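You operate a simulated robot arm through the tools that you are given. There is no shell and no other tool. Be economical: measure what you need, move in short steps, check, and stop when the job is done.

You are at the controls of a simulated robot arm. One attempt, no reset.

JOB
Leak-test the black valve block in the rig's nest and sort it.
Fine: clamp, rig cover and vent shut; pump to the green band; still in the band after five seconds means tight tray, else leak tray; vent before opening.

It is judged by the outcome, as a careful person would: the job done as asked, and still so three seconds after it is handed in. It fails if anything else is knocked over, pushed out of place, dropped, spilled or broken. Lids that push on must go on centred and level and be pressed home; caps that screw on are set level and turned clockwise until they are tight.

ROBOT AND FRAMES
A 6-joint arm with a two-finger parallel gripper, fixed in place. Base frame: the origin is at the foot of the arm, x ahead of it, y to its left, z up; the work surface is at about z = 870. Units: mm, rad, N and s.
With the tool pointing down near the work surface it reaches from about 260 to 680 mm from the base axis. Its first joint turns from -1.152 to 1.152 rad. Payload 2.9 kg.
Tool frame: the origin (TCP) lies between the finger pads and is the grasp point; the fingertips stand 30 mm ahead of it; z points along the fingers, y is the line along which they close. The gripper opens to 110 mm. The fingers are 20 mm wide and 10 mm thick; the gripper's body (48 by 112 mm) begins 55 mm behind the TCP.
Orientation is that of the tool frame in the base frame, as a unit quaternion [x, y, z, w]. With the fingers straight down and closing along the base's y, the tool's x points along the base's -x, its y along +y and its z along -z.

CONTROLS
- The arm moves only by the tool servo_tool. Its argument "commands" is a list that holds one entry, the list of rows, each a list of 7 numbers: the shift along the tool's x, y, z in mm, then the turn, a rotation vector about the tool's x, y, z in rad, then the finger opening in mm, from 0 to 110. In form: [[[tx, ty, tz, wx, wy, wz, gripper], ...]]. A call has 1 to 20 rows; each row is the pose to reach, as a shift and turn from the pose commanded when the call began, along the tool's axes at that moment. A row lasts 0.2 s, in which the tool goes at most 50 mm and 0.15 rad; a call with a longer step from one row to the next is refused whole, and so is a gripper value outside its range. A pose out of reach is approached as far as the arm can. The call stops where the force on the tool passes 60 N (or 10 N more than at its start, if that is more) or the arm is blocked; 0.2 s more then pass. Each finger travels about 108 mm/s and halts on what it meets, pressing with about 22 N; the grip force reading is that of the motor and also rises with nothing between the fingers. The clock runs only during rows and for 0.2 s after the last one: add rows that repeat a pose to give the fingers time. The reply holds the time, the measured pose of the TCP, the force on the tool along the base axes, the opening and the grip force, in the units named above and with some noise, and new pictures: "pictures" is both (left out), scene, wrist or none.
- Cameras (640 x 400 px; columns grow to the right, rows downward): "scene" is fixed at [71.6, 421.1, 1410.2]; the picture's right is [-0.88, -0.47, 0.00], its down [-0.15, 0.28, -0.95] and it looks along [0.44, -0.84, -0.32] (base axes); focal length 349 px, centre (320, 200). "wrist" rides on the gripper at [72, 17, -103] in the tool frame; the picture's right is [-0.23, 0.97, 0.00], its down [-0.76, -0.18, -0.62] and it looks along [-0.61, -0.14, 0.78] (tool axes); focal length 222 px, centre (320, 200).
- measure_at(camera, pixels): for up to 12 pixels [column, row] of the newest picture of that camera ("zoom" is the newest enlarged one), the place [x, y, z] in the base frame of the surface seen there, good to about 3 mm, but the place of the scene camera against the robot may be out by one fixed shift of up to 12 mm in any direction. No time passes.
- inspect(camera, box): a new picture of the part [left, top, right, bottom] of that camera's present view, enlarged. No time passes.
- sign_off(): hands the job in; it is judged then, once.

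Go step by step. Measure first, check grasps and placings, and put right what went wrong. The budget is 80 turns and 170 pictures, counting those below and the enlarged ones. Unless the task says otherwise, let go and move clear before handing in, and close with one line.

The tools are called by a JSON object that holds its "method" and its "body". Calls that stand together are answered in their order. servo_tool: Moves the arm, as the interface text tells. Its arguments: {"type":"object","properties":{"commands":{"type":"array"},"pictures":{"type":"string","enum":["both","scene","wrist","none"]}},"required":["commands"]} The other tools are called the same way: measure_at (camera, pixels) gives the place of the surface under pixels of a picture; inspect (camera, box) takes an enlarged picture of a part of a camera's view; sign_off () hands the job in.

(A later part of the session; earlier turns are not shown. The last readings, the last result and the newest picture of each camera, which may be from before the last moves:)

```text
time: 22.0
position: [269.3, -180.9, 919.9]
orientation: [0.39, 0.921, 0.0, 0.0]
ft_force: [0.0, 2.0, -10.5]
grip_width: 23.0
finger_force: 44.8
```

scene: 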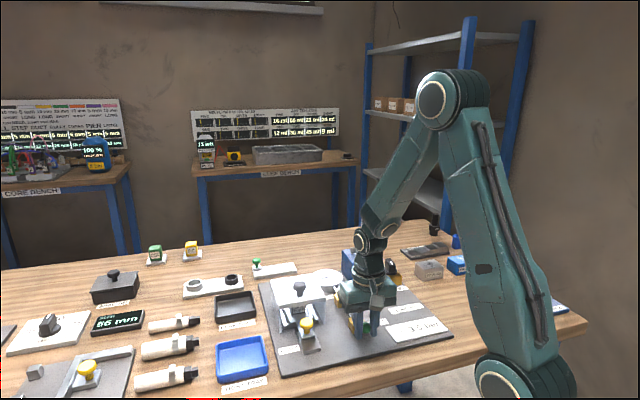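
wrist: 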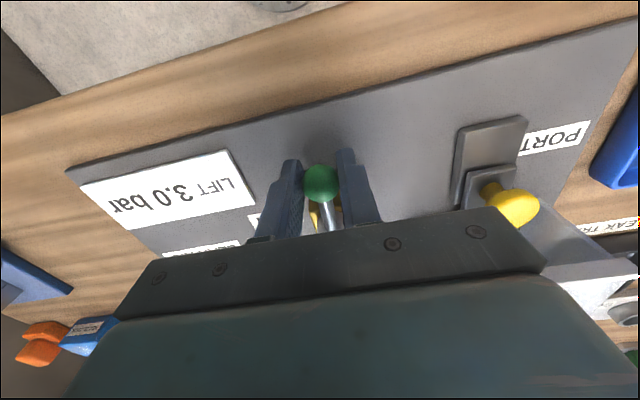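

Ball gripped (23 mm). I'll nudge 10 mm toward -v, the VENT label side, with a force watch to see which way the handle turns.

{"method": "servo_tool", "body": {"commands": [[[0, -3, 0, 0, 0, 0, 15], [-0.5, -6, 0, 0, 0, 0, 15], [-1, -10, 0, 0, 0, 0, 15], [-1, -10, 0, 0, 0, 0, 15]]], "pictures": "wrist"}}

```text
time: 23.0
position: [266.5, -184.5, 921.4]
orientation: [0.385, 0.923, 0.009, 0.0]
ft_force: [21.7, 46.9, -12.1]
grip_width: 22.9
finger_force: 44.8
```

wrist: 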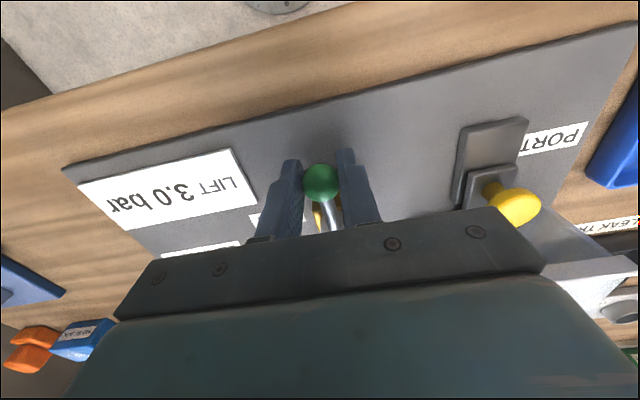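

It hit a stop that way (50 N at 4 mm), so I'll nudge toward +v.

{"method": "servo_tool", "body": {"commands": [[[0, 5, 0, 0, 0, 0, 15], [0, 10, 0, 0, 0, 0, 15], [-0.5, 15, 0, 0, 0, 0, 15], [-1.5, 20, 0, 0, 0, 0, 15]]], "pictures": "wrist"}}

```text
time: 24.0
position: [276.9, -178.5, 921.0]
orientation: [0.392, 0.92, -0.001, 0.0]
ft_force: [-13.4, 9.1, 8.0]
grip_width: 23.1
finger_force: 45.2
```

wrist: 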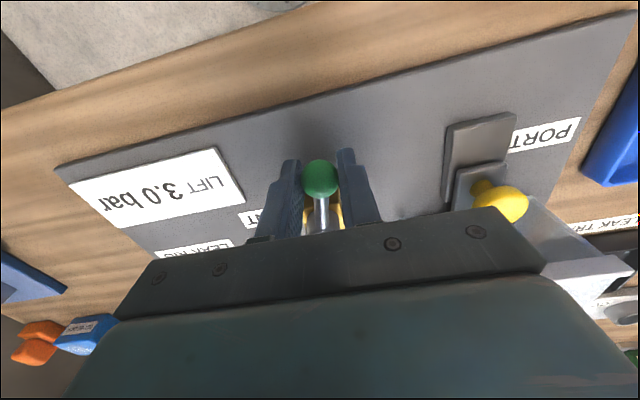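

It turns freely this way. I'll follow the arc around the pivot toward the crosswise position, turning the tool with it.

{"method": "servo_tool", "body": {"commands": [[[-0.95, 4.83, 0, 0, 0, 0.075, 15], [-2.47, 9.78, 0, 0, 0, 0.154, 15], [-4.49, 14.55, 0, 0, 0, 0.232, 15], [-7.0, 19.08, 0, 0, 0, 0.31, 15], [-9.97, 23.33, 0, 0, 0, 0.39, 15], [-13.37, 27.24, 0, 0, 0, 0.467, 15], [-17.16, 30.77, 0, 0, 0, 0.546, 15], [-21.3, 33.89, 0, 0, 0, 0.624, 15], [-25.74, 36.56, 0, 0, 0, 0.703, 15], [-30.44, 38.75, 0, 0, 0, 0.78, 15], [-35.34, 40.43, 0, 0, 0, 0.86, 15]]]}}

{"method": "inspect", "body": {"camera": "scene", "box": [270, 250, 410, 350]}}

```text
time: 26.4
position: [330.2, -176.7, 921.3]
orientation: [0.74, 0.673, -0.003, 0.001]
ft_force: [-13.3, -13.0, -7.0]
grip_width: 22.8
finger_force: 45.2
```

scene: 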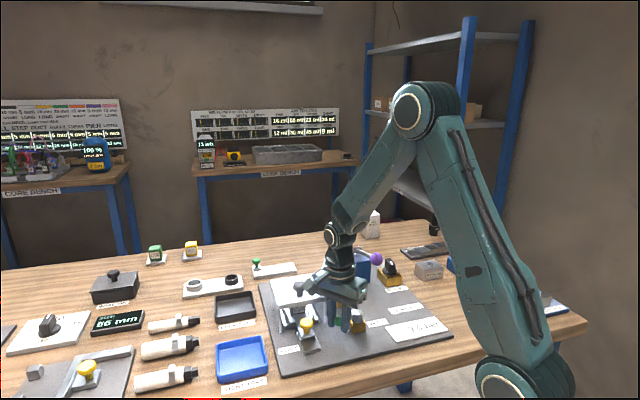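
wrist: 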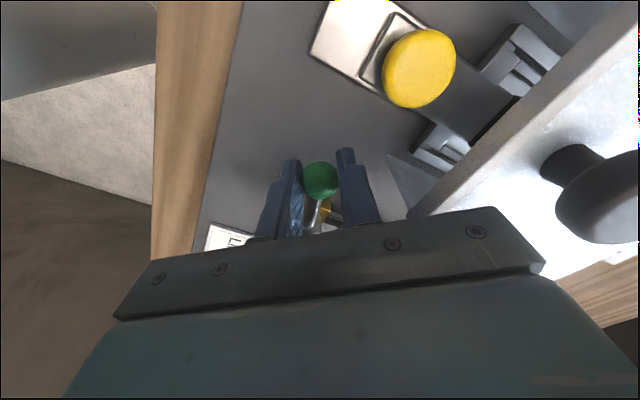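

```text
4.00 times, centred on (340, 300) of scene
```

zoom: 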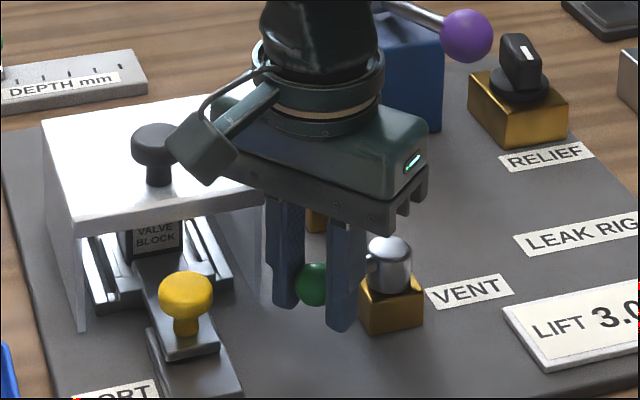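

The handle is now about 80° around. I'll continue gently to its stop.

{"method": "servo_tool", "body": {"commands": [[[-1.8, 3, 0, 0, 0, 0.04, 15], [-3.6, 6, 0, 0, 0, 0.08, 15], [-5.5, 9, 0, 0, 0, 0.12, 15], [-8.2, 12.1, 0, 0, 0, 0.15, 15], [-10, 14, 0, 0, 0, 0.15, 15]]], "pictures": "wrist"}}

```text
time: 27.4
position: [332.7, -178.3, 920.0]
orientation: [0.784, 0.62, -0.005, -0.013]
ft_force: [-12.6, 5.2, 15.1]
grip_width: 23.1
finger_force: 45.0
stopped in row 4: the force on the tool passed its limit (the readings are from after the stop); the commanded pose is now the measured one
```

wrist: 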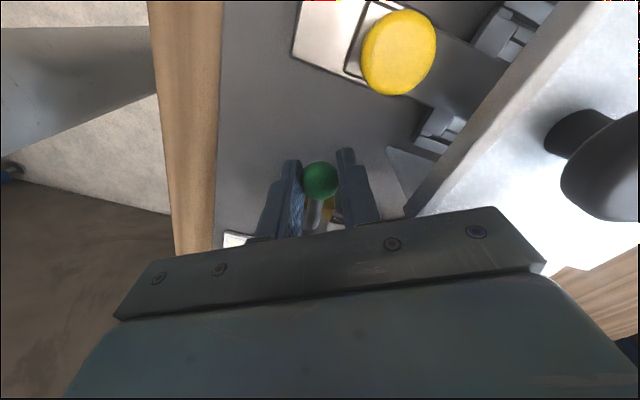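

It hit the end stop (force trip) at about 80° of travel, nearly crosswise. I'll release, rise and verify.

{"method": "servo_tool", "body": {"commands": [[[0, 0, 0, 0, 0, 0, 36], [0, 0, 0, 0, 0, 0, 40], [0, 0, -40, 0, 0, 0, 40], [0, 0, -85, 0, 0, 0, 40], [0, 0, -130, 0, 0, -0.14, 40], [0, 0, -150, 0, 0, -0.28, 40], [0, 0, -160, 0, 0, -0.42, 40], [0, 0, -160, 0, 0, -0.56, 40], [0, 0, -160, 0, 0, -0.7, 40], [0, 0, -160, 0, 0, -0.84, 40], [0, 0, -160, 0, 0, -0.98, 40], [0, 0, -160, 0, 0, -0.98, 40]]]}}

{"method": "inspect", "body": {"camera": "scene", "box": [250, 240, 410, 350]}}

{"method": "inspect", "body": {"camera": "wrist", "box": [180, 20, 440, 200]}}

```text
time: 30.0
position: [338.0, -182.7, 1078.4]
orientation: [0.399, 0.917, 0.001, -0.012]
ft_force: [-0.2, -0.3, -0.4]
grip_width: 40.1
finger_force: 0.1
```

scene: 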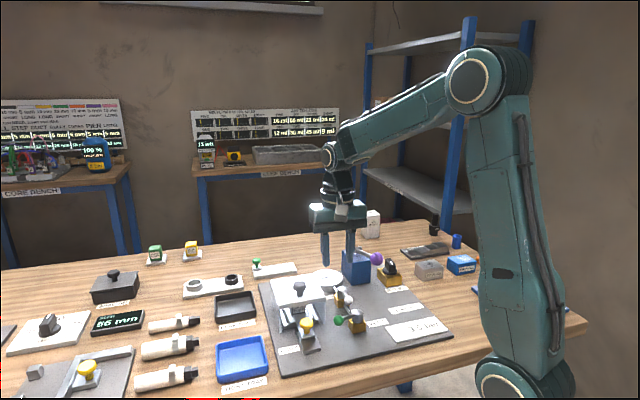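
wrist: 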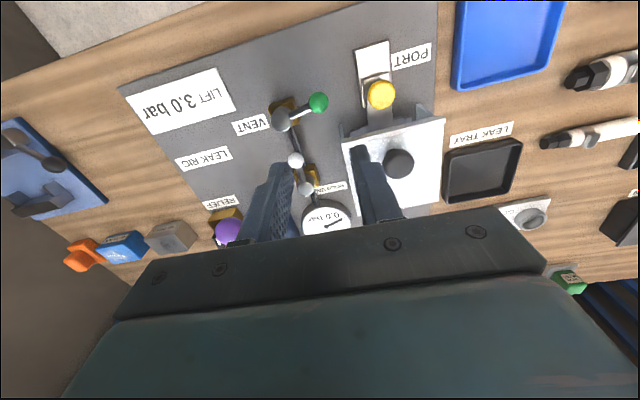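

```text
3.64 times, centred on (330, 295) of scene
```

zoom: 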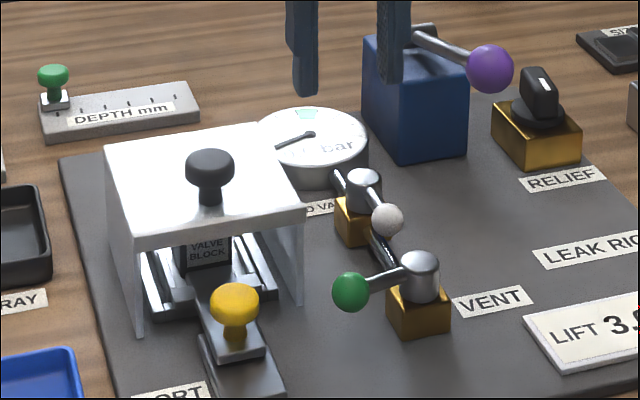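

```text
2.22 times, centred on (310, 110) of wrist
```

zoom: 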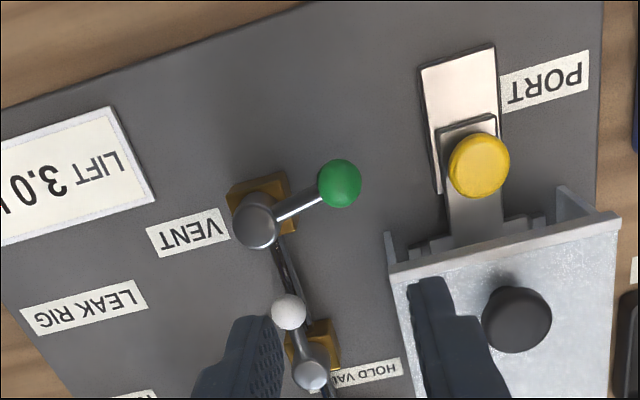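

The vent handle looks nearly crosswise. I'll check its exact angle.

{"method": "measure_at", "body": {"camera": "wrist", "pixels": [[318, 102], [311, 103], [326, 103], [318, 110], [283, 120], [277, 120], [290, 120], [290, 128], [228, 231], [300, 160], [310, 190]]}}

```text
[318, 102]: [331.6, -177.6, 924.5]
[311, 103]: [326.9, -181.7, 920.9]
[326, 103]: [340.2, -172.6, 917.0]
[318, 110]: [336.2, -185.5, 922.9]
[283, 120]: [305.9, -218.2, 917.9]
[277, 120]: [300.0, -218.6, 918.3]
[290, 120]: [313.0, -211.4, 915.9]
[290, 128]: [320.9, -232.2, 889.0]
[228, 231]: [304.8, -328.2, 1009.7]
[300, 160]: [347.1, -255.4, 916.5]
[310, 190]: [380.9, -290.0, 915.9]
```

The vent ball is at about 55°, some 10° short of crosswise, and the trip may have been a finger near the cover leg. I'll push it the rest of the way with closed fingers from the front side, clear of the cover.

{"method": "servo_tool", "body": {"commands": [[[15, 0, 20, 0, -0.023, 0, 0], [30, 0, 50, 0, -0.023, 0, 0], [30, 0, 90, 0, -0.023, 0, 0], [30, 0, 130, 0, -0.023, 0, 0], [30, 0, 155, 0, -0.023, 0, 0], [30, 0, 155, 0, -0.023, 0, 0]]]}}

{"method": "inspect", "body": {"camera": "scene", "box": [270, 250, 410, 350]}}

```text
time: 31.4
position: [313.8, -157.6, 924.7]
orientation: [0.399, 0.917, -0.004, -0.002]
ft_force: [-1.0, 0.1, 0.0]
grip_width: 0.0
finger_force: 22.1
```

scene: 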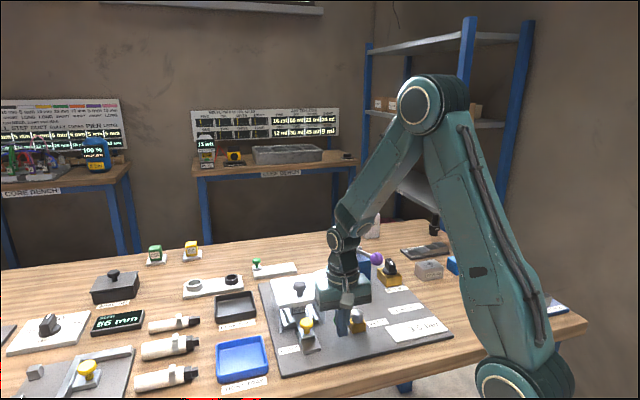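
wrist: 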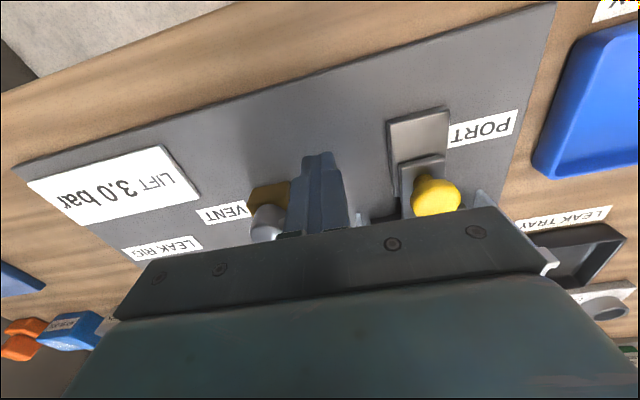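

```text
4.00 times, centred on (340, 300) of scene
```

zoom: 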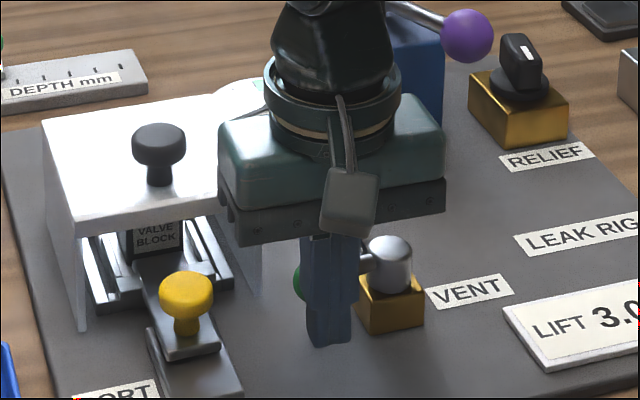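

The post is in front of the ball. I'll push toward +u gently until it resists.

{"method": "servo_tool", "body": {"commands": [[[-4, 0, 0, 0, 0, 0, 0], [-7, 0, 0, 0, 0, 0, 0], [-9, 0, 0, 0, 0, 0, 0], [-11, 0, 0, 0, 0, 0, 0], [-13, 0, 0, 0, 0, 0, 0], [-15, 0, 0, 0, 0, 0, 0], [-17, 0, 0, 0, 0, 0, 0]]], "pictures": "none"}}

```text
time: 33.0
position: [319.9, -163.2, 922.4]
orientation: [0.396, 0.918, 0.001, -0.013]
ft_force: [-24.8, 51.1, 15.1]
grip_width: 0.2
finger_force: 21.6
```

The ball didn't yield (57 N right at contact), so the vent is at its shut stop. I'll retreat upward and move to view the pump and gauge.

{"method": "servo_tool", "body": {"commands": [[[8, 0, 0, 0, 0, 0, 0], [10, 0, -40, 0, 0, 0, 0], [10, 0, -85, 0, 0.012, 0, 0], [10, 0, -130, 0, 0.025, 0, 20], [0, -35, -170, 0, 0.025, 0, 40], [-20, -75, -180, 0, 0.025, 0, 60], [-40, -115, -180, 0, 0.025, 0, 60], [-50, -125, -180, 0, 0.025, 0, 60], [-50, -125, -180, 0, 0.025, 0, 60]]]}}

{"method": "inspect", "body": {"camera": "wrist", "box": [200, 20, 460, 220]}}

{"method": "inspect", "body": {"camera": "scene", "box": [250, 240, 410, 350]}}

```text
refused: row 5 steps farther than a row can; nothing moved
```

```text
2.00 times, centred on (330, 120) of wrist
```

zoom: 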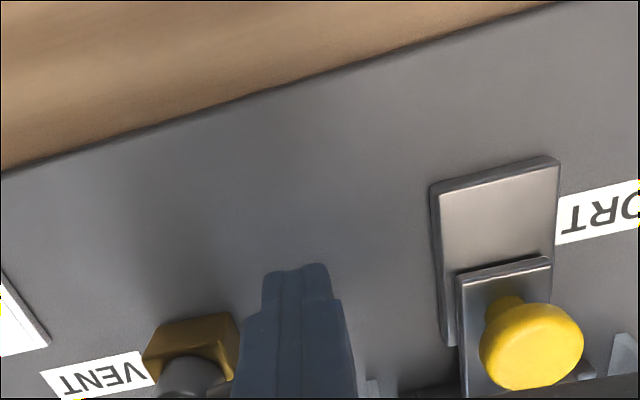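

```text
3.64 times, centred on (330, 295) of scene
```

zoom: 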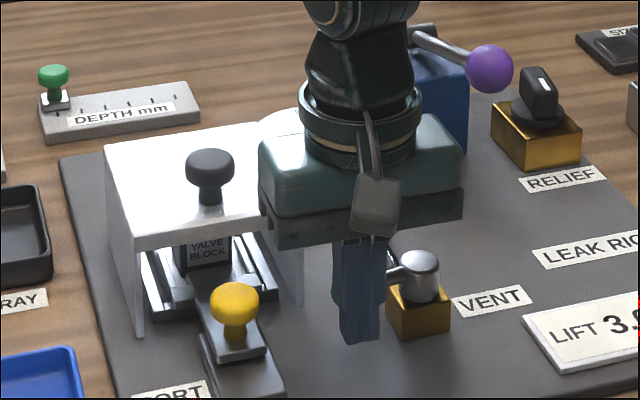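

That was refused because one step was too long, so nothing moved. I'll resend it with shorter steps.

{"method": "servo_tool", "body": {"commands": [[[12, 0, 0, 0, 0, 0, 0], [18, 0, -35, 0, 0, 0, 0], [18, 0, -80, 0, 0, 0, 0], [18, 0, -125, 0, 0, 0, 20], [10, -20, -160, 0, 0, 0, 40], [0, -60, -175, 0, 0, 0, 60], [-20, -100, -175, 0, 0, 0, 60], [-42, -125, -175, 0, 0, 0, 60], [-42, -125, -175, 0, 0, 0, 60]]]}}

{"method": "inspect", "body": {"camera": "wrist", "box": [200, 20, 460, 220]}}

{"method": "inspect", "body": {"camera": "scene", "box": [250, 240, 410, 350]}}

```text
time: 35.0
position: [263.4, -283.5, 1100.9]
orientation: [0.399, 0.917, -0.004, -0.001]
ft_force: [0.1, -0.6, -0.1]
grip_width: 60.0
finger_force: 0.1
```

scene: 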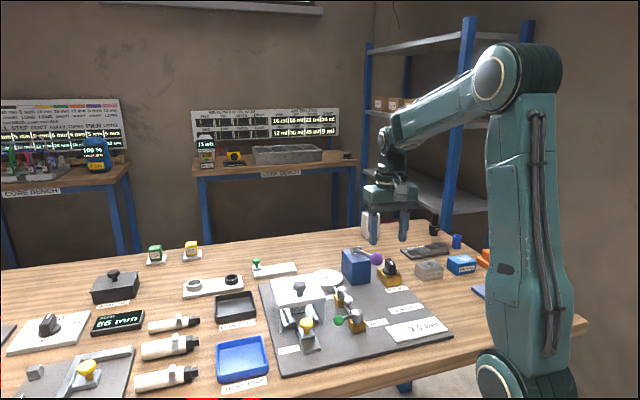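
wrist: 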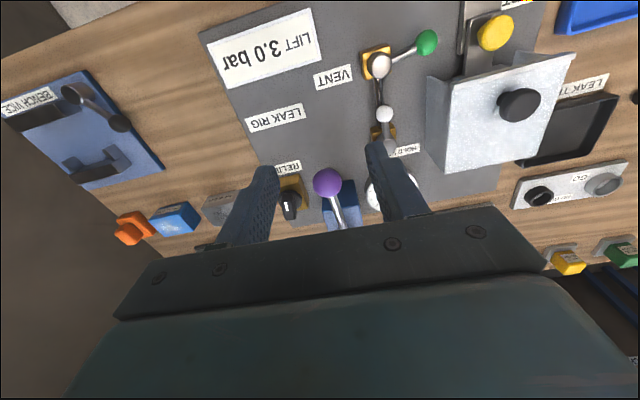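

```text
2.00 times, centred on (330, 120) of wrist
```

zoom: 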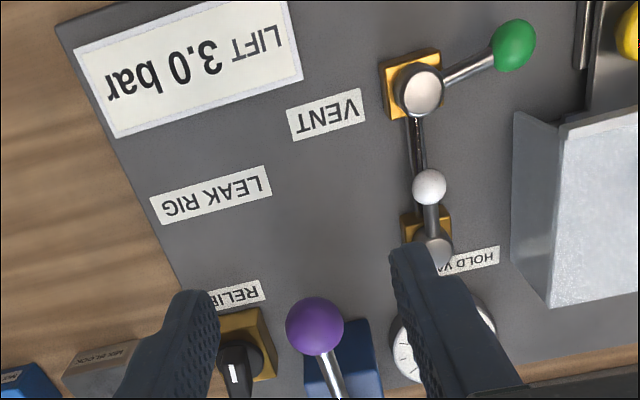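

```text
3.64 times, centred on (330, 295) of scene
```

zoom: 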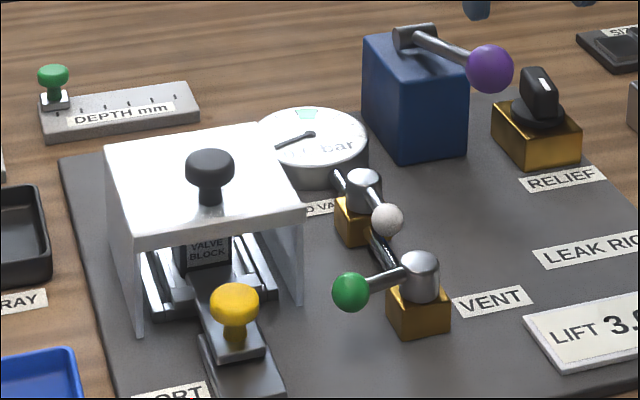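

The vent is crosswise and the gauge is visible in the scene view. I'll measure the pump lever.

{"method": "measure_at", "body": {"camera": "wrist", "pixels": [[327, 182], [314, 183], [340, 181], [327, 169], [328, 195], [337, 205], [342, 218], [375, 190]]}}

{"method": "measure_at", "body": {"camera": "scene", "pixels": [[377, 258], [353, 250], [365, 253], [349, 254], [358, 250], [327, 276], [326, 267], [318, 280]]}}

{"method": "inspect", "body": {"camera": "scene", "box": [305, 262, 350, 296]}}

```text
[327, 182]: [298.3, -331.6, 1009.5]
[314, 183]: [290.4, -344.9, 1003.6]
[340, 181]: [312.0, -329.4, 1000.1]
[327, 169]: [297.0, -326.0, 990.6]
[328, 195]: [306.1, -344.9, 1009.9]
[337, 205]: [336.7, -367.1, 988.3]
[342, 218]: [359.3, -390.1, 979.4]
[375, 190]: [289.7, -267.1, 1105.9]
```

```text
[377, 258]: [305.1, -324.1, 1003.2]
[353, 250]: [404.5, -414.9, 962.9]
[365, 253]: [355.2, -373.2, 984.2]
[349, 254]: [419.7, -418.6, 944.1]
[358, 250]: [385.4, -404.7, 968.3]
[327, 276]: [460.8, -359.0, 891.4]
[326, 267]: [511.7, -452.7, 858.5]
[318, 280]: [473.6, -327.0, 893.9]
```

```text
11.76 times, centred on (328, 279) of scene
```

zoom: 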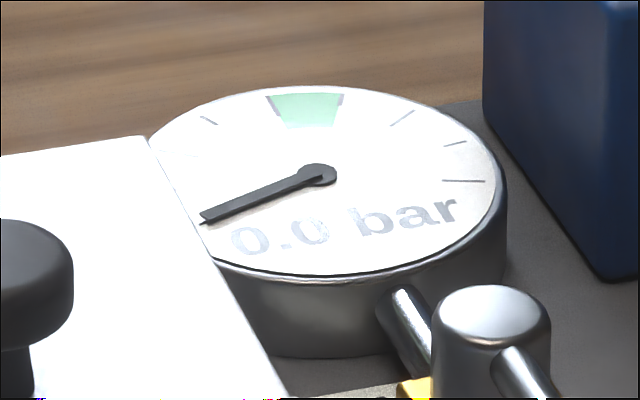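

The pump ball centre is about (301,-335,993) and its pivot about (398,-424,958), 132 mm away. I'll grip the ball, since the fingers close along the lever's pivot axis.

{"method": "servo_tool", "body": {"commands": [[[-32, -4, 0, 0, 0, 0, 70], [-63, -7.6, 10, 0, 0, 0, 70], [-63, -7.6, 50, 0, 0, 0, 70], [-63, -7.6, 85, 0, 0, 0, 70], [-63, -7.6, 104, 0, 0, 0, 70], [-63, -7.6, 104, 0, 0, 0, 40], [-63, -7.6, 104, 0, 0, 0, 20], [-63, -7.6, 104, 0, 0, 0, 20]]]}}

{"method": "inspect", "body": {"camera": "scene", "box": [300, 220, 420, 300]}}

```text
time: 36.8
position: [301.0, -337.7, 996.8]
orientation: [0.398, 0.917, -0.004, -0.002]
ft_force: [9.4, 3.3, -4.7]
grip_width: 32.9
finger_force: 45.1
```

scene: 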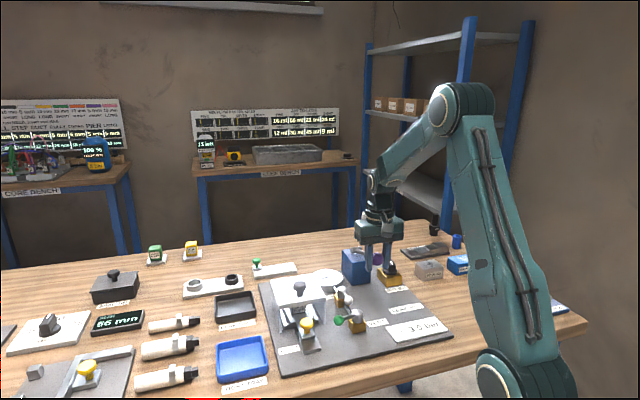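
wrist: 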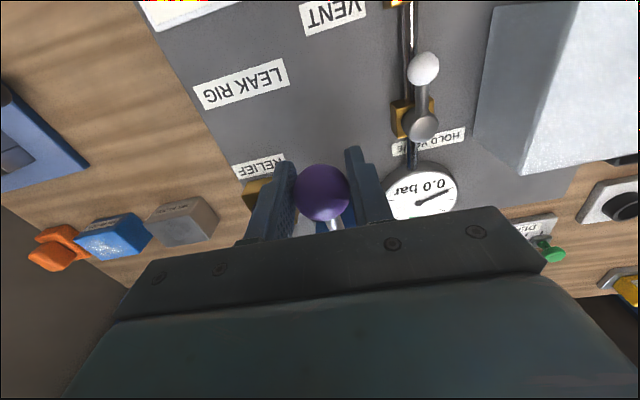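

```text
5.00 times, centred on (360, 260) of scene
```

zoom: 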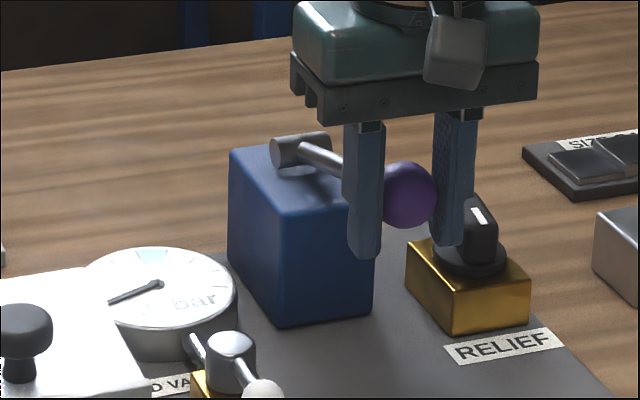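

Ball gripped (32.9). I'll make the first part of the down-stroke, 40 mm, along the lever arc and read the gauge.

{"method": "servo_tool", "body": {"commands": [[[1.2, 0, 5, 0, 0, 0, 20], [2.3, 0, 10, 0, 0, 0, 20], [3.2, 0, 15, 0, 0, 0, 20], [3.8, 0, 20, 0, 0, 0, 20], [4.3, 0, 25, 0, 0, 0, 20], [4.5, 0, 30, 0, 0, 0, 20], [4.6, 0, 35, 0, 0, 0, 20], [4.5, 0, 40, 0, 0, 0, 20]]], "pictures": "wrist"}}

{"method": "inspect", "body": {"camera": "scene", "box": [300, 230, 420, 310]}}

```text
time: 38.6
position: [297.4, -333.5, 956.8]
orientation: [0.399, 0.917, -0.003, -0.001]
ft_force: [5.2, 11.3, 14.2]
grip_width: 32.9
finger_force: 45.1
```

wrist: 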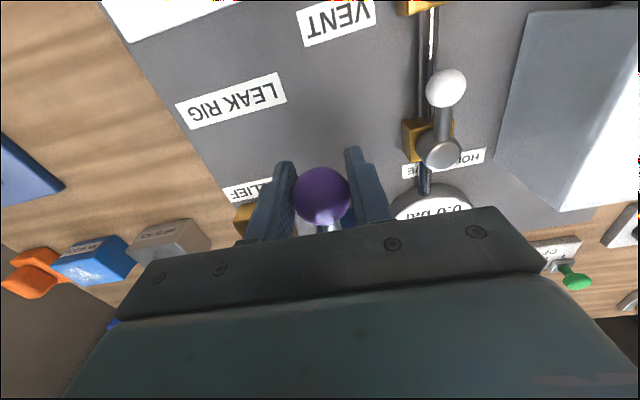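

```text
5.00 times, centred on (360, 270) of scene
```

zoom: 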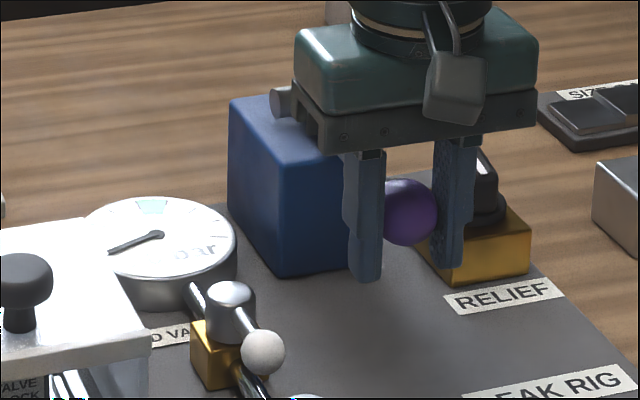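

Still 0.0, so it may need a fuller stroke. I'll continue down until it resists.

{"method": "servo_tool", "body": {"commands": [[[-0.3, 0, 5, 0, 0, 0, 20], [-0.8, 0, 10, 0, 0, 0, 20], [-1.5, 0, 15, 0, 0, 0, 20], [-2.5, 0, 20, 0, 0, 0, 20], [-3.5, 0, 25, 0, 0, 0, 20], [-4.7, 0, 30, 0, 0, 0, 20]]], "pictures": "wrist"}}

{"method": "inspect", "body": {"camera": "scene", "box": [300, 230, 420, 310]}}

```text
time: 40.0
position: [300.5, -337.7, 928.7]
orientation: [0.398, 0.917, -0.003, 0.0]
ft_force: [4.5, 21.2, 33.6]
grip_width: 33.2
finger_force: 44.6
```

wrist: 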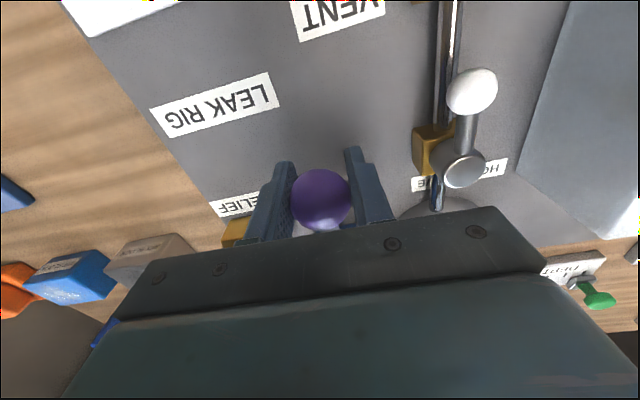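

```text
5.00 times, centred on (360, 270) of scene
```

zoom: 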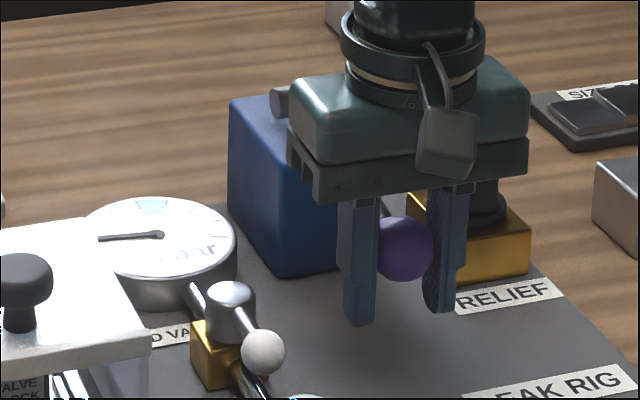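

The needle moved, so the stroke counts near the bottom. I'll read the gauge.

{"method": "inspect", "body": {"camera": "scene", "box": [305, 262, 350, 296]}}

```text
11.76 times, centred on (328, 279) of scene
```

zoom: 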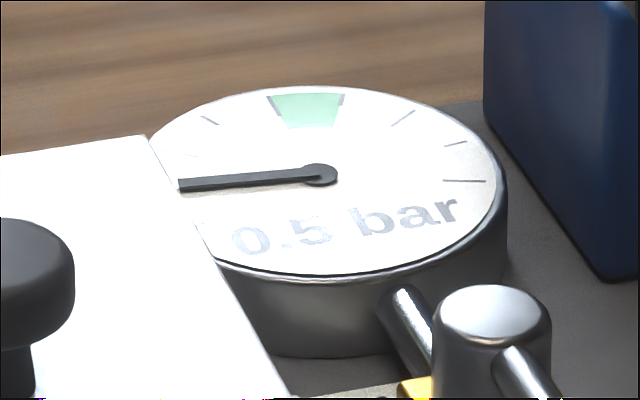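

The gauge reads 0.5 bar after one stroke, and the band looks like roughly 1.9–2.3. I'll do one full up-and-down stroke.

{"method": "servo_tool", "body": {"commands": [[[2.3, 0, -10, 0, 0, 0, 20], [3.8, 0, -20, 0, 0, 0, 20], [4.5, 0, -30, 0, 0, 0, 20], [4.5, 0, -40, 0, 0, 0, 20], [3.8, 0, -50, 0, 0, 0, 20], [2.3, 0, -60, 0, 0, 0, 20], [0, 0, -69, 0, 0, 0, 20], [0, 0, -69, 0, 0, 0, 20], [2.3, 0, -60, 0, 0, 0, 20], [3.8, 0, -50, 0, 0, 0, 20], [4.5, 0, -40, 0, 0, 0, 20], [4.5, 0, -30, 0, 0, 0, 20], [3.8, 0, -20, 0, 0, 0, 20], [2.3, 0, -10, 0, 0, 0, 20], [1.2, 0, -5, 0, 0, 0, 20], [0, 0, 0, 0, 0, 0, 20]]], "pictures": "none"}}

{"method": "inspect", "body": {"camera": "scene", "box": [305, 262, 350, 296]}}

```text
time: 43.4
position: [299.7, -337.6, 927.5]
orientation: [0.399, 0.917, -0.004, -0.002]
ft_force: [-10.5, 10.4, 27.4]
grip_width: 33.0
finger_force: 44.8
```

```text
11.76 times, centred on (328, 279) of scene
```

zoom: 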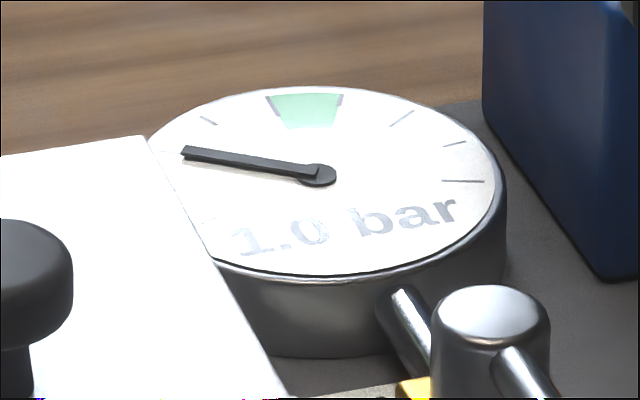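

1.0 bar now. Next stroke.

{"method": "servo_tool", "body": {"commands": [[[2.3, 0, -10, 0, 0, 0, 20], [3.8, 0, -20, 0, 0, 0, 20], [4.5, 0, -30, 0, 0, 0, 20], [4.5, 0, -40, 0, 0, 0, 20], [3.8, 0, -50, 0, 0, 0, 20], [2.3, 0, -60, 0, 0, 0, 20], [0, 0, -69, 0, 0, 0, 20], [0, 0, -69, 0, 0, 0, 20], [2.3, 0, -60, 0, 0, 0, 20], [3.8, 0, -50, 0, 0, 0, 20], [4.5, 0, -40, 0, 0, 0, 20], [4.5, 0, -30, 0, 0, 0, 20], [3.8, 0, -20, 0, 0, 0, 20], [2.3, 0, -10, 0, 0, 0, 20], [1.2, 0, -5, 0, 0, 0, 20], [0, 0, 0, 0, 0, 0, 20]]], "pictures": "none"}}

{"method": "inspect", "body": {"camera": "scene", "box": [305, 262, 350, 296]}}

```text
time: 46.8
position: [300.1, -336.7, 928.9]
orientation: [0.399, 0.917, -0.004, 0.0]
ft_force: [1.1, 8.7, 17.8]
grip_width: 33.2
finger_force: 44.8
```

```text
11.76 times, centred on (328, 279) of scene
```

zoom: 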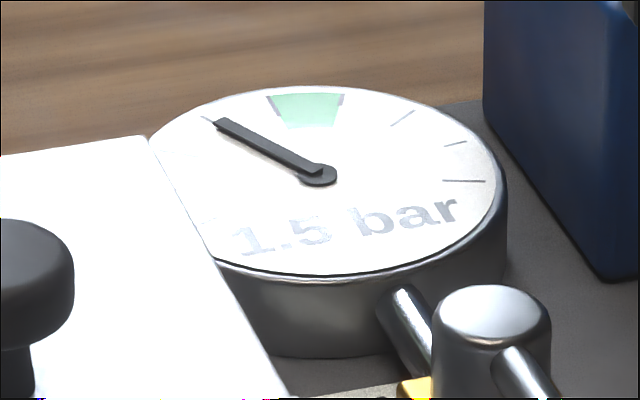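

1.5 bar, exactly on its tick. Fourth stroke.

{"method": "servo_tool", "body": {"commands": [[[2.3, 0, -10, 0, 0, 0, 20], [3.8, 0, -20, 0, 0, 0, 20], [4.5, 0, -30, 0, 0, 0, 20], [4.5, 0, -40, 0, 0, 0, 20], [3.8, 0, -50, 0, 0, 0, 20], [2.3, 0, -60, 0, 0, 0, 20], [0, 0, -69, 0, 0, 0, 20], [0, 0, -69, 0, 0, 0, 20], [2.3, 0, -60, 0, 0, 0, 20], [3.8, 0, -50, 0, 0, 0, 20], [4.5, 0, -40, 0, 0, 0, 20], [4.5, 0, -30, 0, 0, 0, 20], [3.8, 0, -20, 0, 0, 0, 20], [2.3, 0, -10, 0, 0, 0, 20], [1.2, 0, -5, 0, 0, 0, 20], [0, 0, 0, 0, 0, 0, 20]]], "pictures": "none"}}

{"method": "inspect", "body": {"camera": "scene", "box": [305, 262, 350, 296]}}

```text
time: 50.2
position: [300.0, -335.3, 928.2]
orientation: [0.398, 0.917, -0.004, -0.001]
ft_force: [-9.0, 10.8, 25.7]
grip_width: 33.0
finger_force: 44.8
```

```text
11.76 times, centred on (328, 279) of scene
```

zoom: 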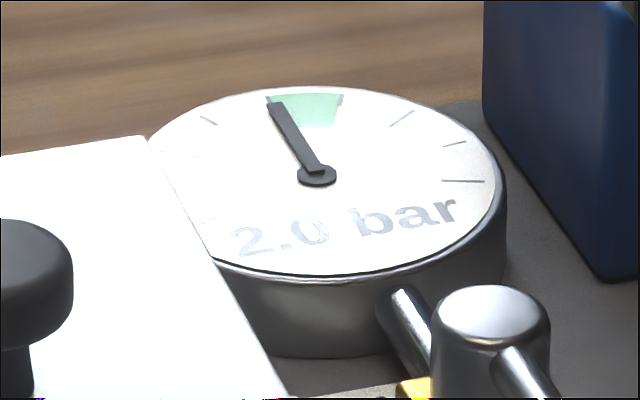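

2.0 bar, with the needle at the left edge of the green band. I'll zoom in tighter to see whether it's really inside.

{"method": "inspect", "body": {"camera": "scene", "box": [318, 266, 336, 280]}}

```text
16.00 times, centred on (327, 273) of scene
```

zoom: 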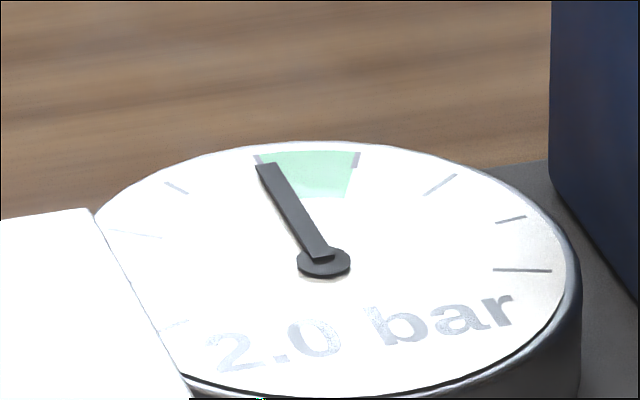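

The needle is right at the 2.0 tick. I'll wait 2 s to see whether there's any decay before deciding on another stroke.

{"method": "servo_tool", "body": {"commands": [[[0, 0, 0, 0, 0, 0, 20], [0, 0, 0, 0, 0, 0, 20], [0, 0, 0, 0, 0, 0, 20], [0, 0, 0, 0, 0, 0, 20], [0, 0, 0, 0, 0, 0, 20], [0, 0, 0, 0, 0, 0, 20], [0, 0, 0, 0, 0, 0, 20], [0, 0, 0, 0, 0, 0, 20], [0, 0, 0, 0, 0, 0, 20]]], "pictures": "none"}}

{"method": "inspect", "body": {"camera": "scene", "box": [318, 266, 336, 280]}}

```text
time: 52.2
position: [300.6, -336.6, 927.8]
orientation: [0.399, 0.917, -0.004, -0.001]
ft_force: [-7.0, 12.4, 29.2]
grip_width: 32.9
finger_force: 44.7
```

```text
16.00 times, centred on (327, 273) of scene
```

zoom: 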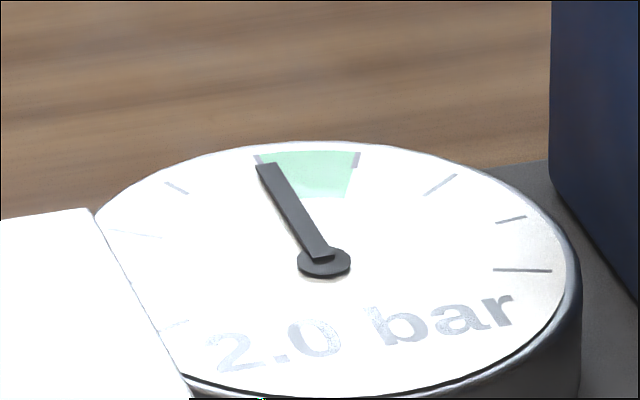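

Steady at 2.0, right on the lower edge. I'll try a half stroke to get clearly inside the band.

{"method": "servo_tool", "body": {"commands": [[[2.3, 0, -10, 0, 0, 0, 20], [3.8, 0, -20, 0, 0, 0, 20], [4.5, 0, -30, 0, 0, 0, 20], [4.5, 0, -35, 0, 0, 0, 20], [4.5, 0, -30, 0, 0, 0, 20], [3.8, 0, -20, 0, 0, 0, 20], [2.3, 0, -10, 0, 0, 0, 20], [1.2, 0, -5, 0, 0, 0, 20], [0, 0, 0, 0, 0, 0, 20]]], "pictures": "none"}}

{"method": "inspect", "body": {"camera": "scene", "box": [318, 266, 336, 280]}}

```text
time: 54.2
position: [301.0, -337.8, 927.1]
orientation: [0.399, 0.917, -0.003, -0.002]
ft_force: [-10.7, 10.0, 12.7]
grip_width: 33.1
finger_force: 45.1
```

```text
16.00 times, centred on (327, 273) of scene
```

zoom: 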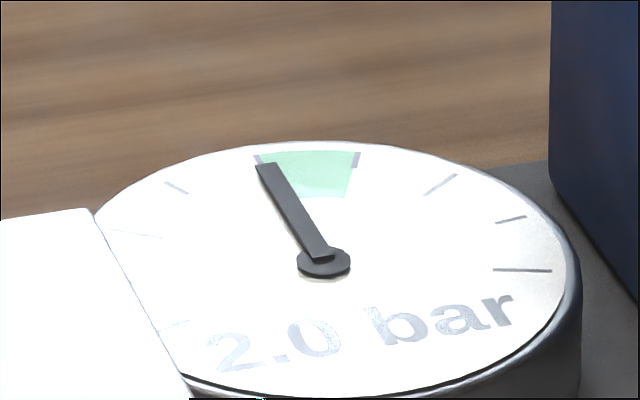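

A half stroke does nothing, so the pump steps in 0.5 bar. I'll let go of the lever while the pressure holds and look at the gauge from directly above to judge it against the band without parallax.

{"method": "servo_tool", "body": {"commands": [[[0, 0, 0, 0, 0, 0, 50], [0, 0, 0, 0, 0, 0, 70], [0, 0, -45, 0, 0, 0, 70], [0, 0, -92, 0, 0, 0, 70], [0, 0, -138, 0, 0, 0, 70], [-20, 15, -178, 0, 0, 0, 70], [-60, 40, -180, 0, 0, 0, 70], [-100, 65, -180, 0, 0, 0, 70], [-140, 90, -180, 0, 0, 0, 70], [-156, 103, -180, 0, 0, 0, 70], [-156, 103, -180, 0, 0, 0, 70]]]}}

{"method": "inspect", "body": {"camera": "scene", "box": [305, 240, 395, 300]}}

```text
time: 56.6
position: [484.1, -378.1, 1105.8]
orientation: [0.4, 0.916, -0.003, -0.001]
ft_force: [0.0, 0.1, 0.4]
grip_width: 69.7
finger_force: 0.1
out of reach, approached as far as the arm can: row 10
```

scene: 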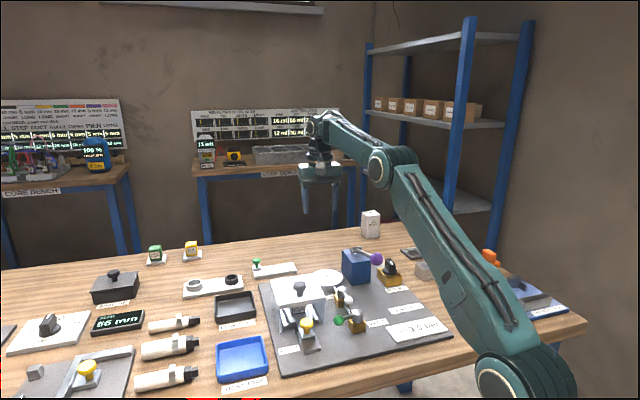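
wrist: 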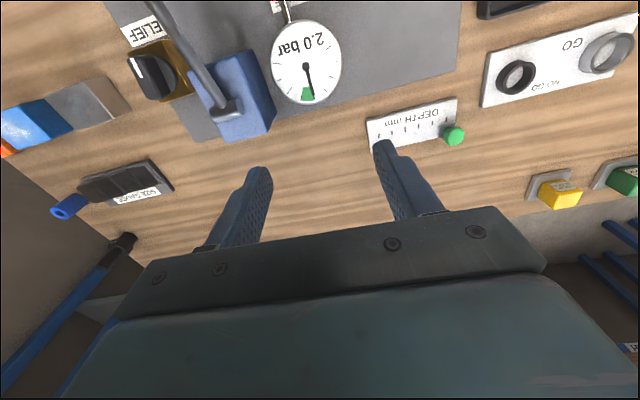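

```text
6.67 times, centred on (350, 270) of scene
```

zoom: 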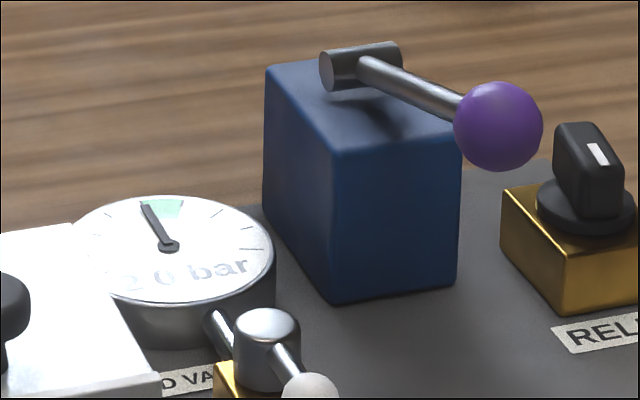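

{"method": "inspect", "body": {"camera": "wrist", "box": [282, 25, 332, 110]}}

```text
4.71 times, centred on (307, 68) of wrist
```

zoom: 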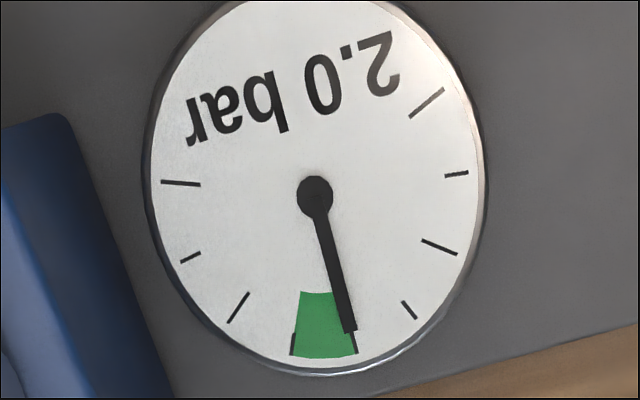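

{"method": "inspect", "body": {"camera": "wrist", "box": [298, 80, 318, 106]}}

```text
15.38 times, centred on (308, 93) of wrist
```

zoom: 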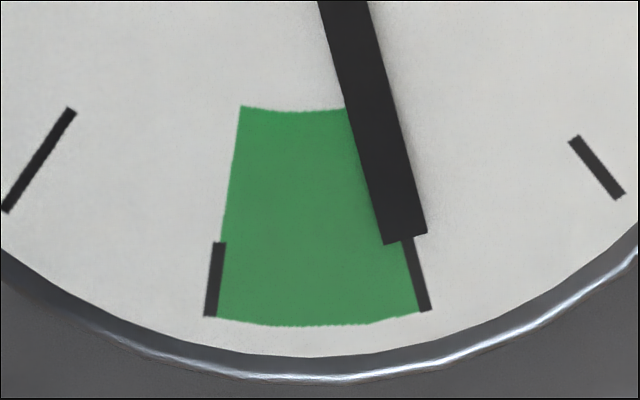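

From above, the needle sits right on the 2.0 tick at the band's edge, with half of it over green. I'll wait 4 s more and compare the same view to detect any drift.

{"method": "servo_tool", "body": {"commands": [[[0, 0, 0, 0, 0, 0, 70], [0, 0, 0, 0, 0, 0, 70], [0, 0, 0, 0, 0, 0, 70], [0, 0, 0, 0, 0, 0, 70], [0, 0, 0, 0, 0, 0, 70], [0, 0, 0, 0, 0, 0, 70], [0, 0, 0, 0, 0, 0, 70], [0, 0, 0, 0, 0, 0, 70], [0, 0, 0, 0, 0, 0, 70], [0, 0, 0, 0, 0, 0, 70], [0, 0, 0, 0, 0, 0, 70], [0, 0, 0, 0, 0, 0, 70], [0, 0, 0, 0, 0, 0, 70], [0, 0, 0, 0, 0, 0, 70], [0, 0, 0, 0, 0, 0, 70], [0, 0, 0, 0, 0, 0, 70], [0, 0, 0, 0, 0, 0, 70], [0, 0, 0, 0, 0, 0, 70], [0, 0, 0, 0, 0, 0, 70], [0, 0, 0, 0, 0, 0, 70]]], "pictures": "none"}}

{"method": "inspect", "body": {"camera": "wrist", "box": [298, 80, 318, 106]}}

{"method": "inspect", "body": {"camera": "wrist", "box": [282, 0, 332, 50]}}

```text
time: 60.8
position: [484.5, -378.9, 1105.2]
orientation: [0.399, 0.917, -0.003, -0.001]
ft_force: [0.5, 1.1, -0.7]
grip_width: 69.7
finger_force: 0.1
```

```text
15.38 times, centred on (308, 93) of wrist
```

zoom: 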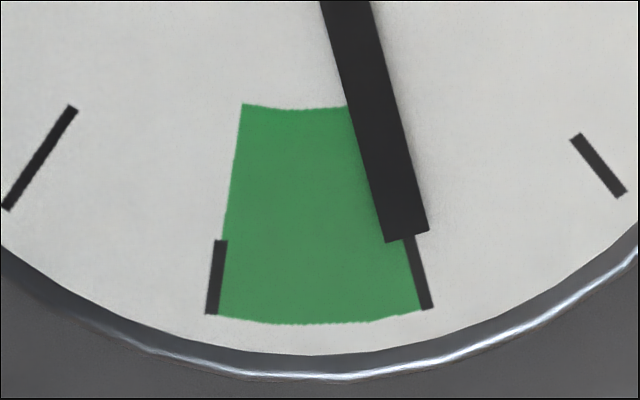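

```text
8.00 times, centred on (307, 25) of wrist
```

zoom: 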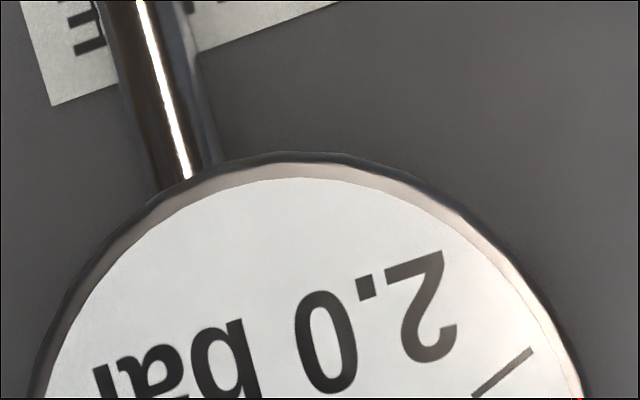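

There has been no drift in over 10 s: it has held at 2.0 bar on the band since t=50 with clamp, cover and vent shut, so the block is tight. Next I'll vent it: closed fingers go to the +u side of the green ball, to be pushed back around.

{"method": "servo_tool", "body": {"commands": [[[45, 5, 0, 0, 0, 0, 30], [90, 10, 0, 0, 0, 0, 0], [135, 16, 0, 0, 0, 0, 0], [180, 22, 0, 0, 0, 0, 0], [224, 26.5, 0, 0, 0, 0, 0], [224, 26.5, 40, 0, 0, 0, 0], [224, 26.5, 80, 0, 0, 0, 0], [224, 26.5, 80, 0, 0, 0, 0]]]}}

{"method": "inspect", "body": {"camera": "scene", "box": [280, 260, 400, 345]}}

{"method": "inspect", "body": {"camera": "wrist", "box": [200, 20, 460, 220]}}

```text
time: 62.6
position: [428.0, -249.0, 1173.1]
orientation: [0.399, 0.917, -0.003, -0.003]
ft_force: [-0.6, -1.5, -0.9]
grip_width: 0.0
finger_force: 22.1
out of reach, approached as far as the arm can: row 2, 3, 4, 5, 6, 7, 8
```

scene: 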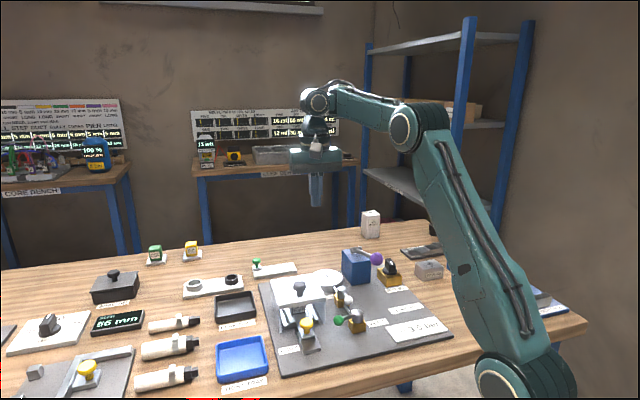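
wrist: 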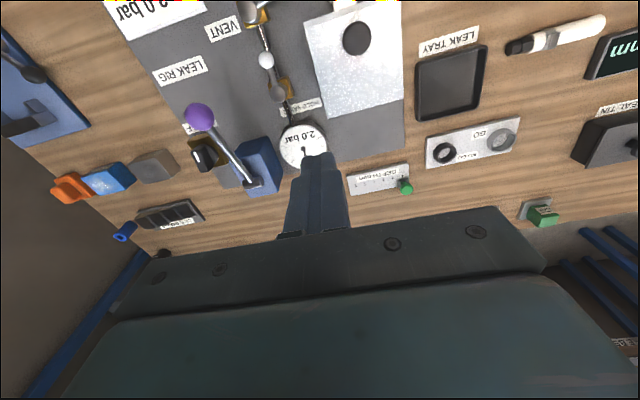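

```text
4.71 times, centred on (340, 302) of scene
```

zoom: 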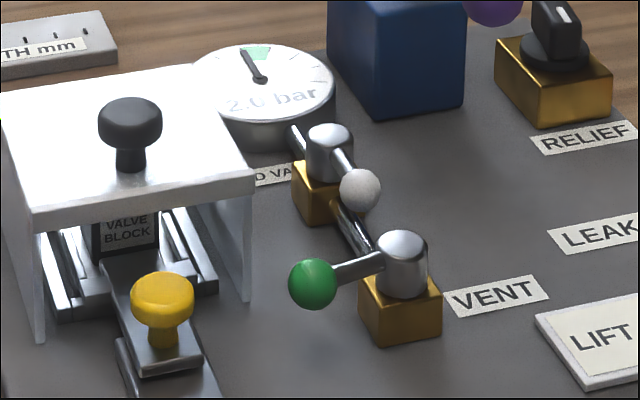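

```text
2.00 times, centred on (330, 120) of wrist
```

zoom: 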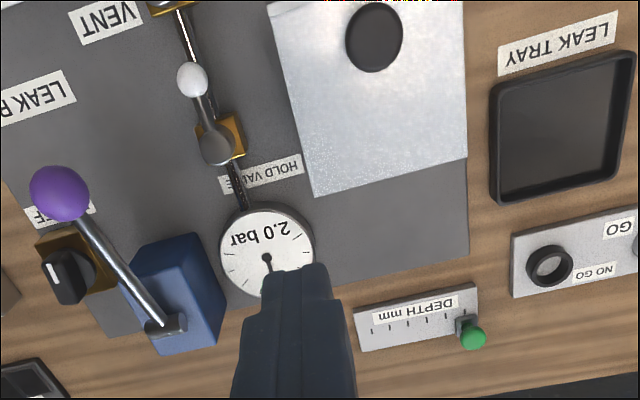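

The arm stopped short (IK limited) at (428,-249,1173), with nothing touched. I'll issue a small test move to see where the commanded reference is.

{"method": "servo_tool", "body": {"commands": [[[0, 0, 0, 0, 0, 0, 0], [0, 0, 0, 0, 0, 0, 0], [0, 0, 0, 0, 0, 0, 0]]], "pictures": "none"}}

```text
time: 63.4
position: [426.8, -248.3, 1173.4]
orientation: [0.4, 0.917, -0.004, -0.003]
ft_force: [-1.0, -0.3, 0.0]
grip_width: 0.1
finger_force: 21.8
```

The reference is the current pose. I'll move on to above the ball's +u side.

{"method": "servo_tool", "body": {"commands": [[[30, -7, 20, 0, 0, 0, 0], [60, -14, 50, 0, 0, 0, 0], [89, -20.6, 85, 0, 0, 0, 0], [89, -20.6, 130, 0, 0, 0, 0], [89, -20.6, 130, 0, 0, 0, 0]]]}}

{"method": "inspect", "body": {"camera": "wrist", "box": [200, 20, 460, 220]}}

```text
time: 64.6
position: [347.9, -193.4, 1049.3]
orientation: [0.399, 0.917, -0.006, 0.0]
ft_force: [-0.2, -0.1, -0.3]
grip_width: 0.0
finger_force: 22.0
out of reach, approached as far as the arm can: row 1, 2
```

scene: 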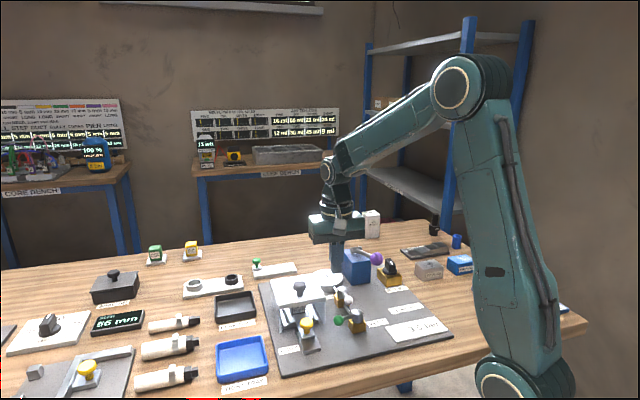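
wrist: 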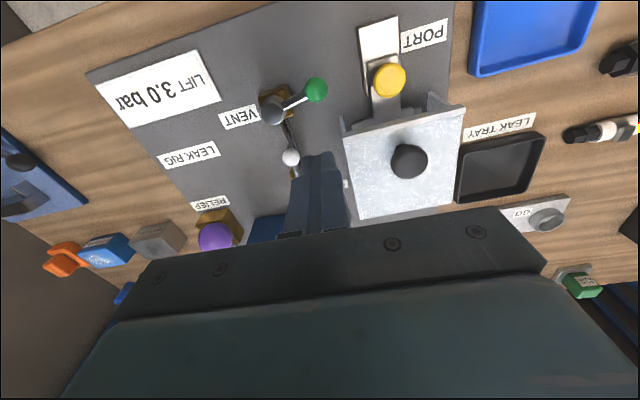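

```text
2.00 times, centred on (330, 120) of wrist
```

zoom: 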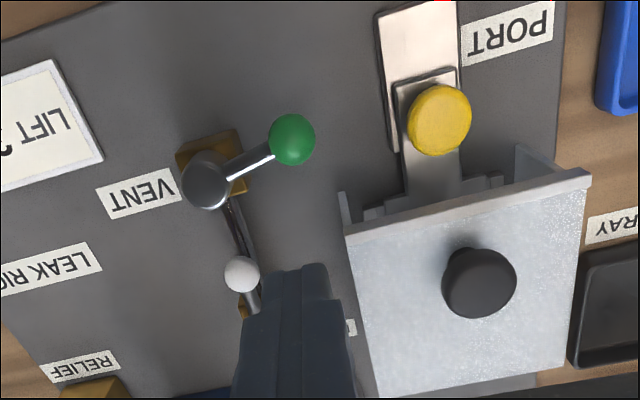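

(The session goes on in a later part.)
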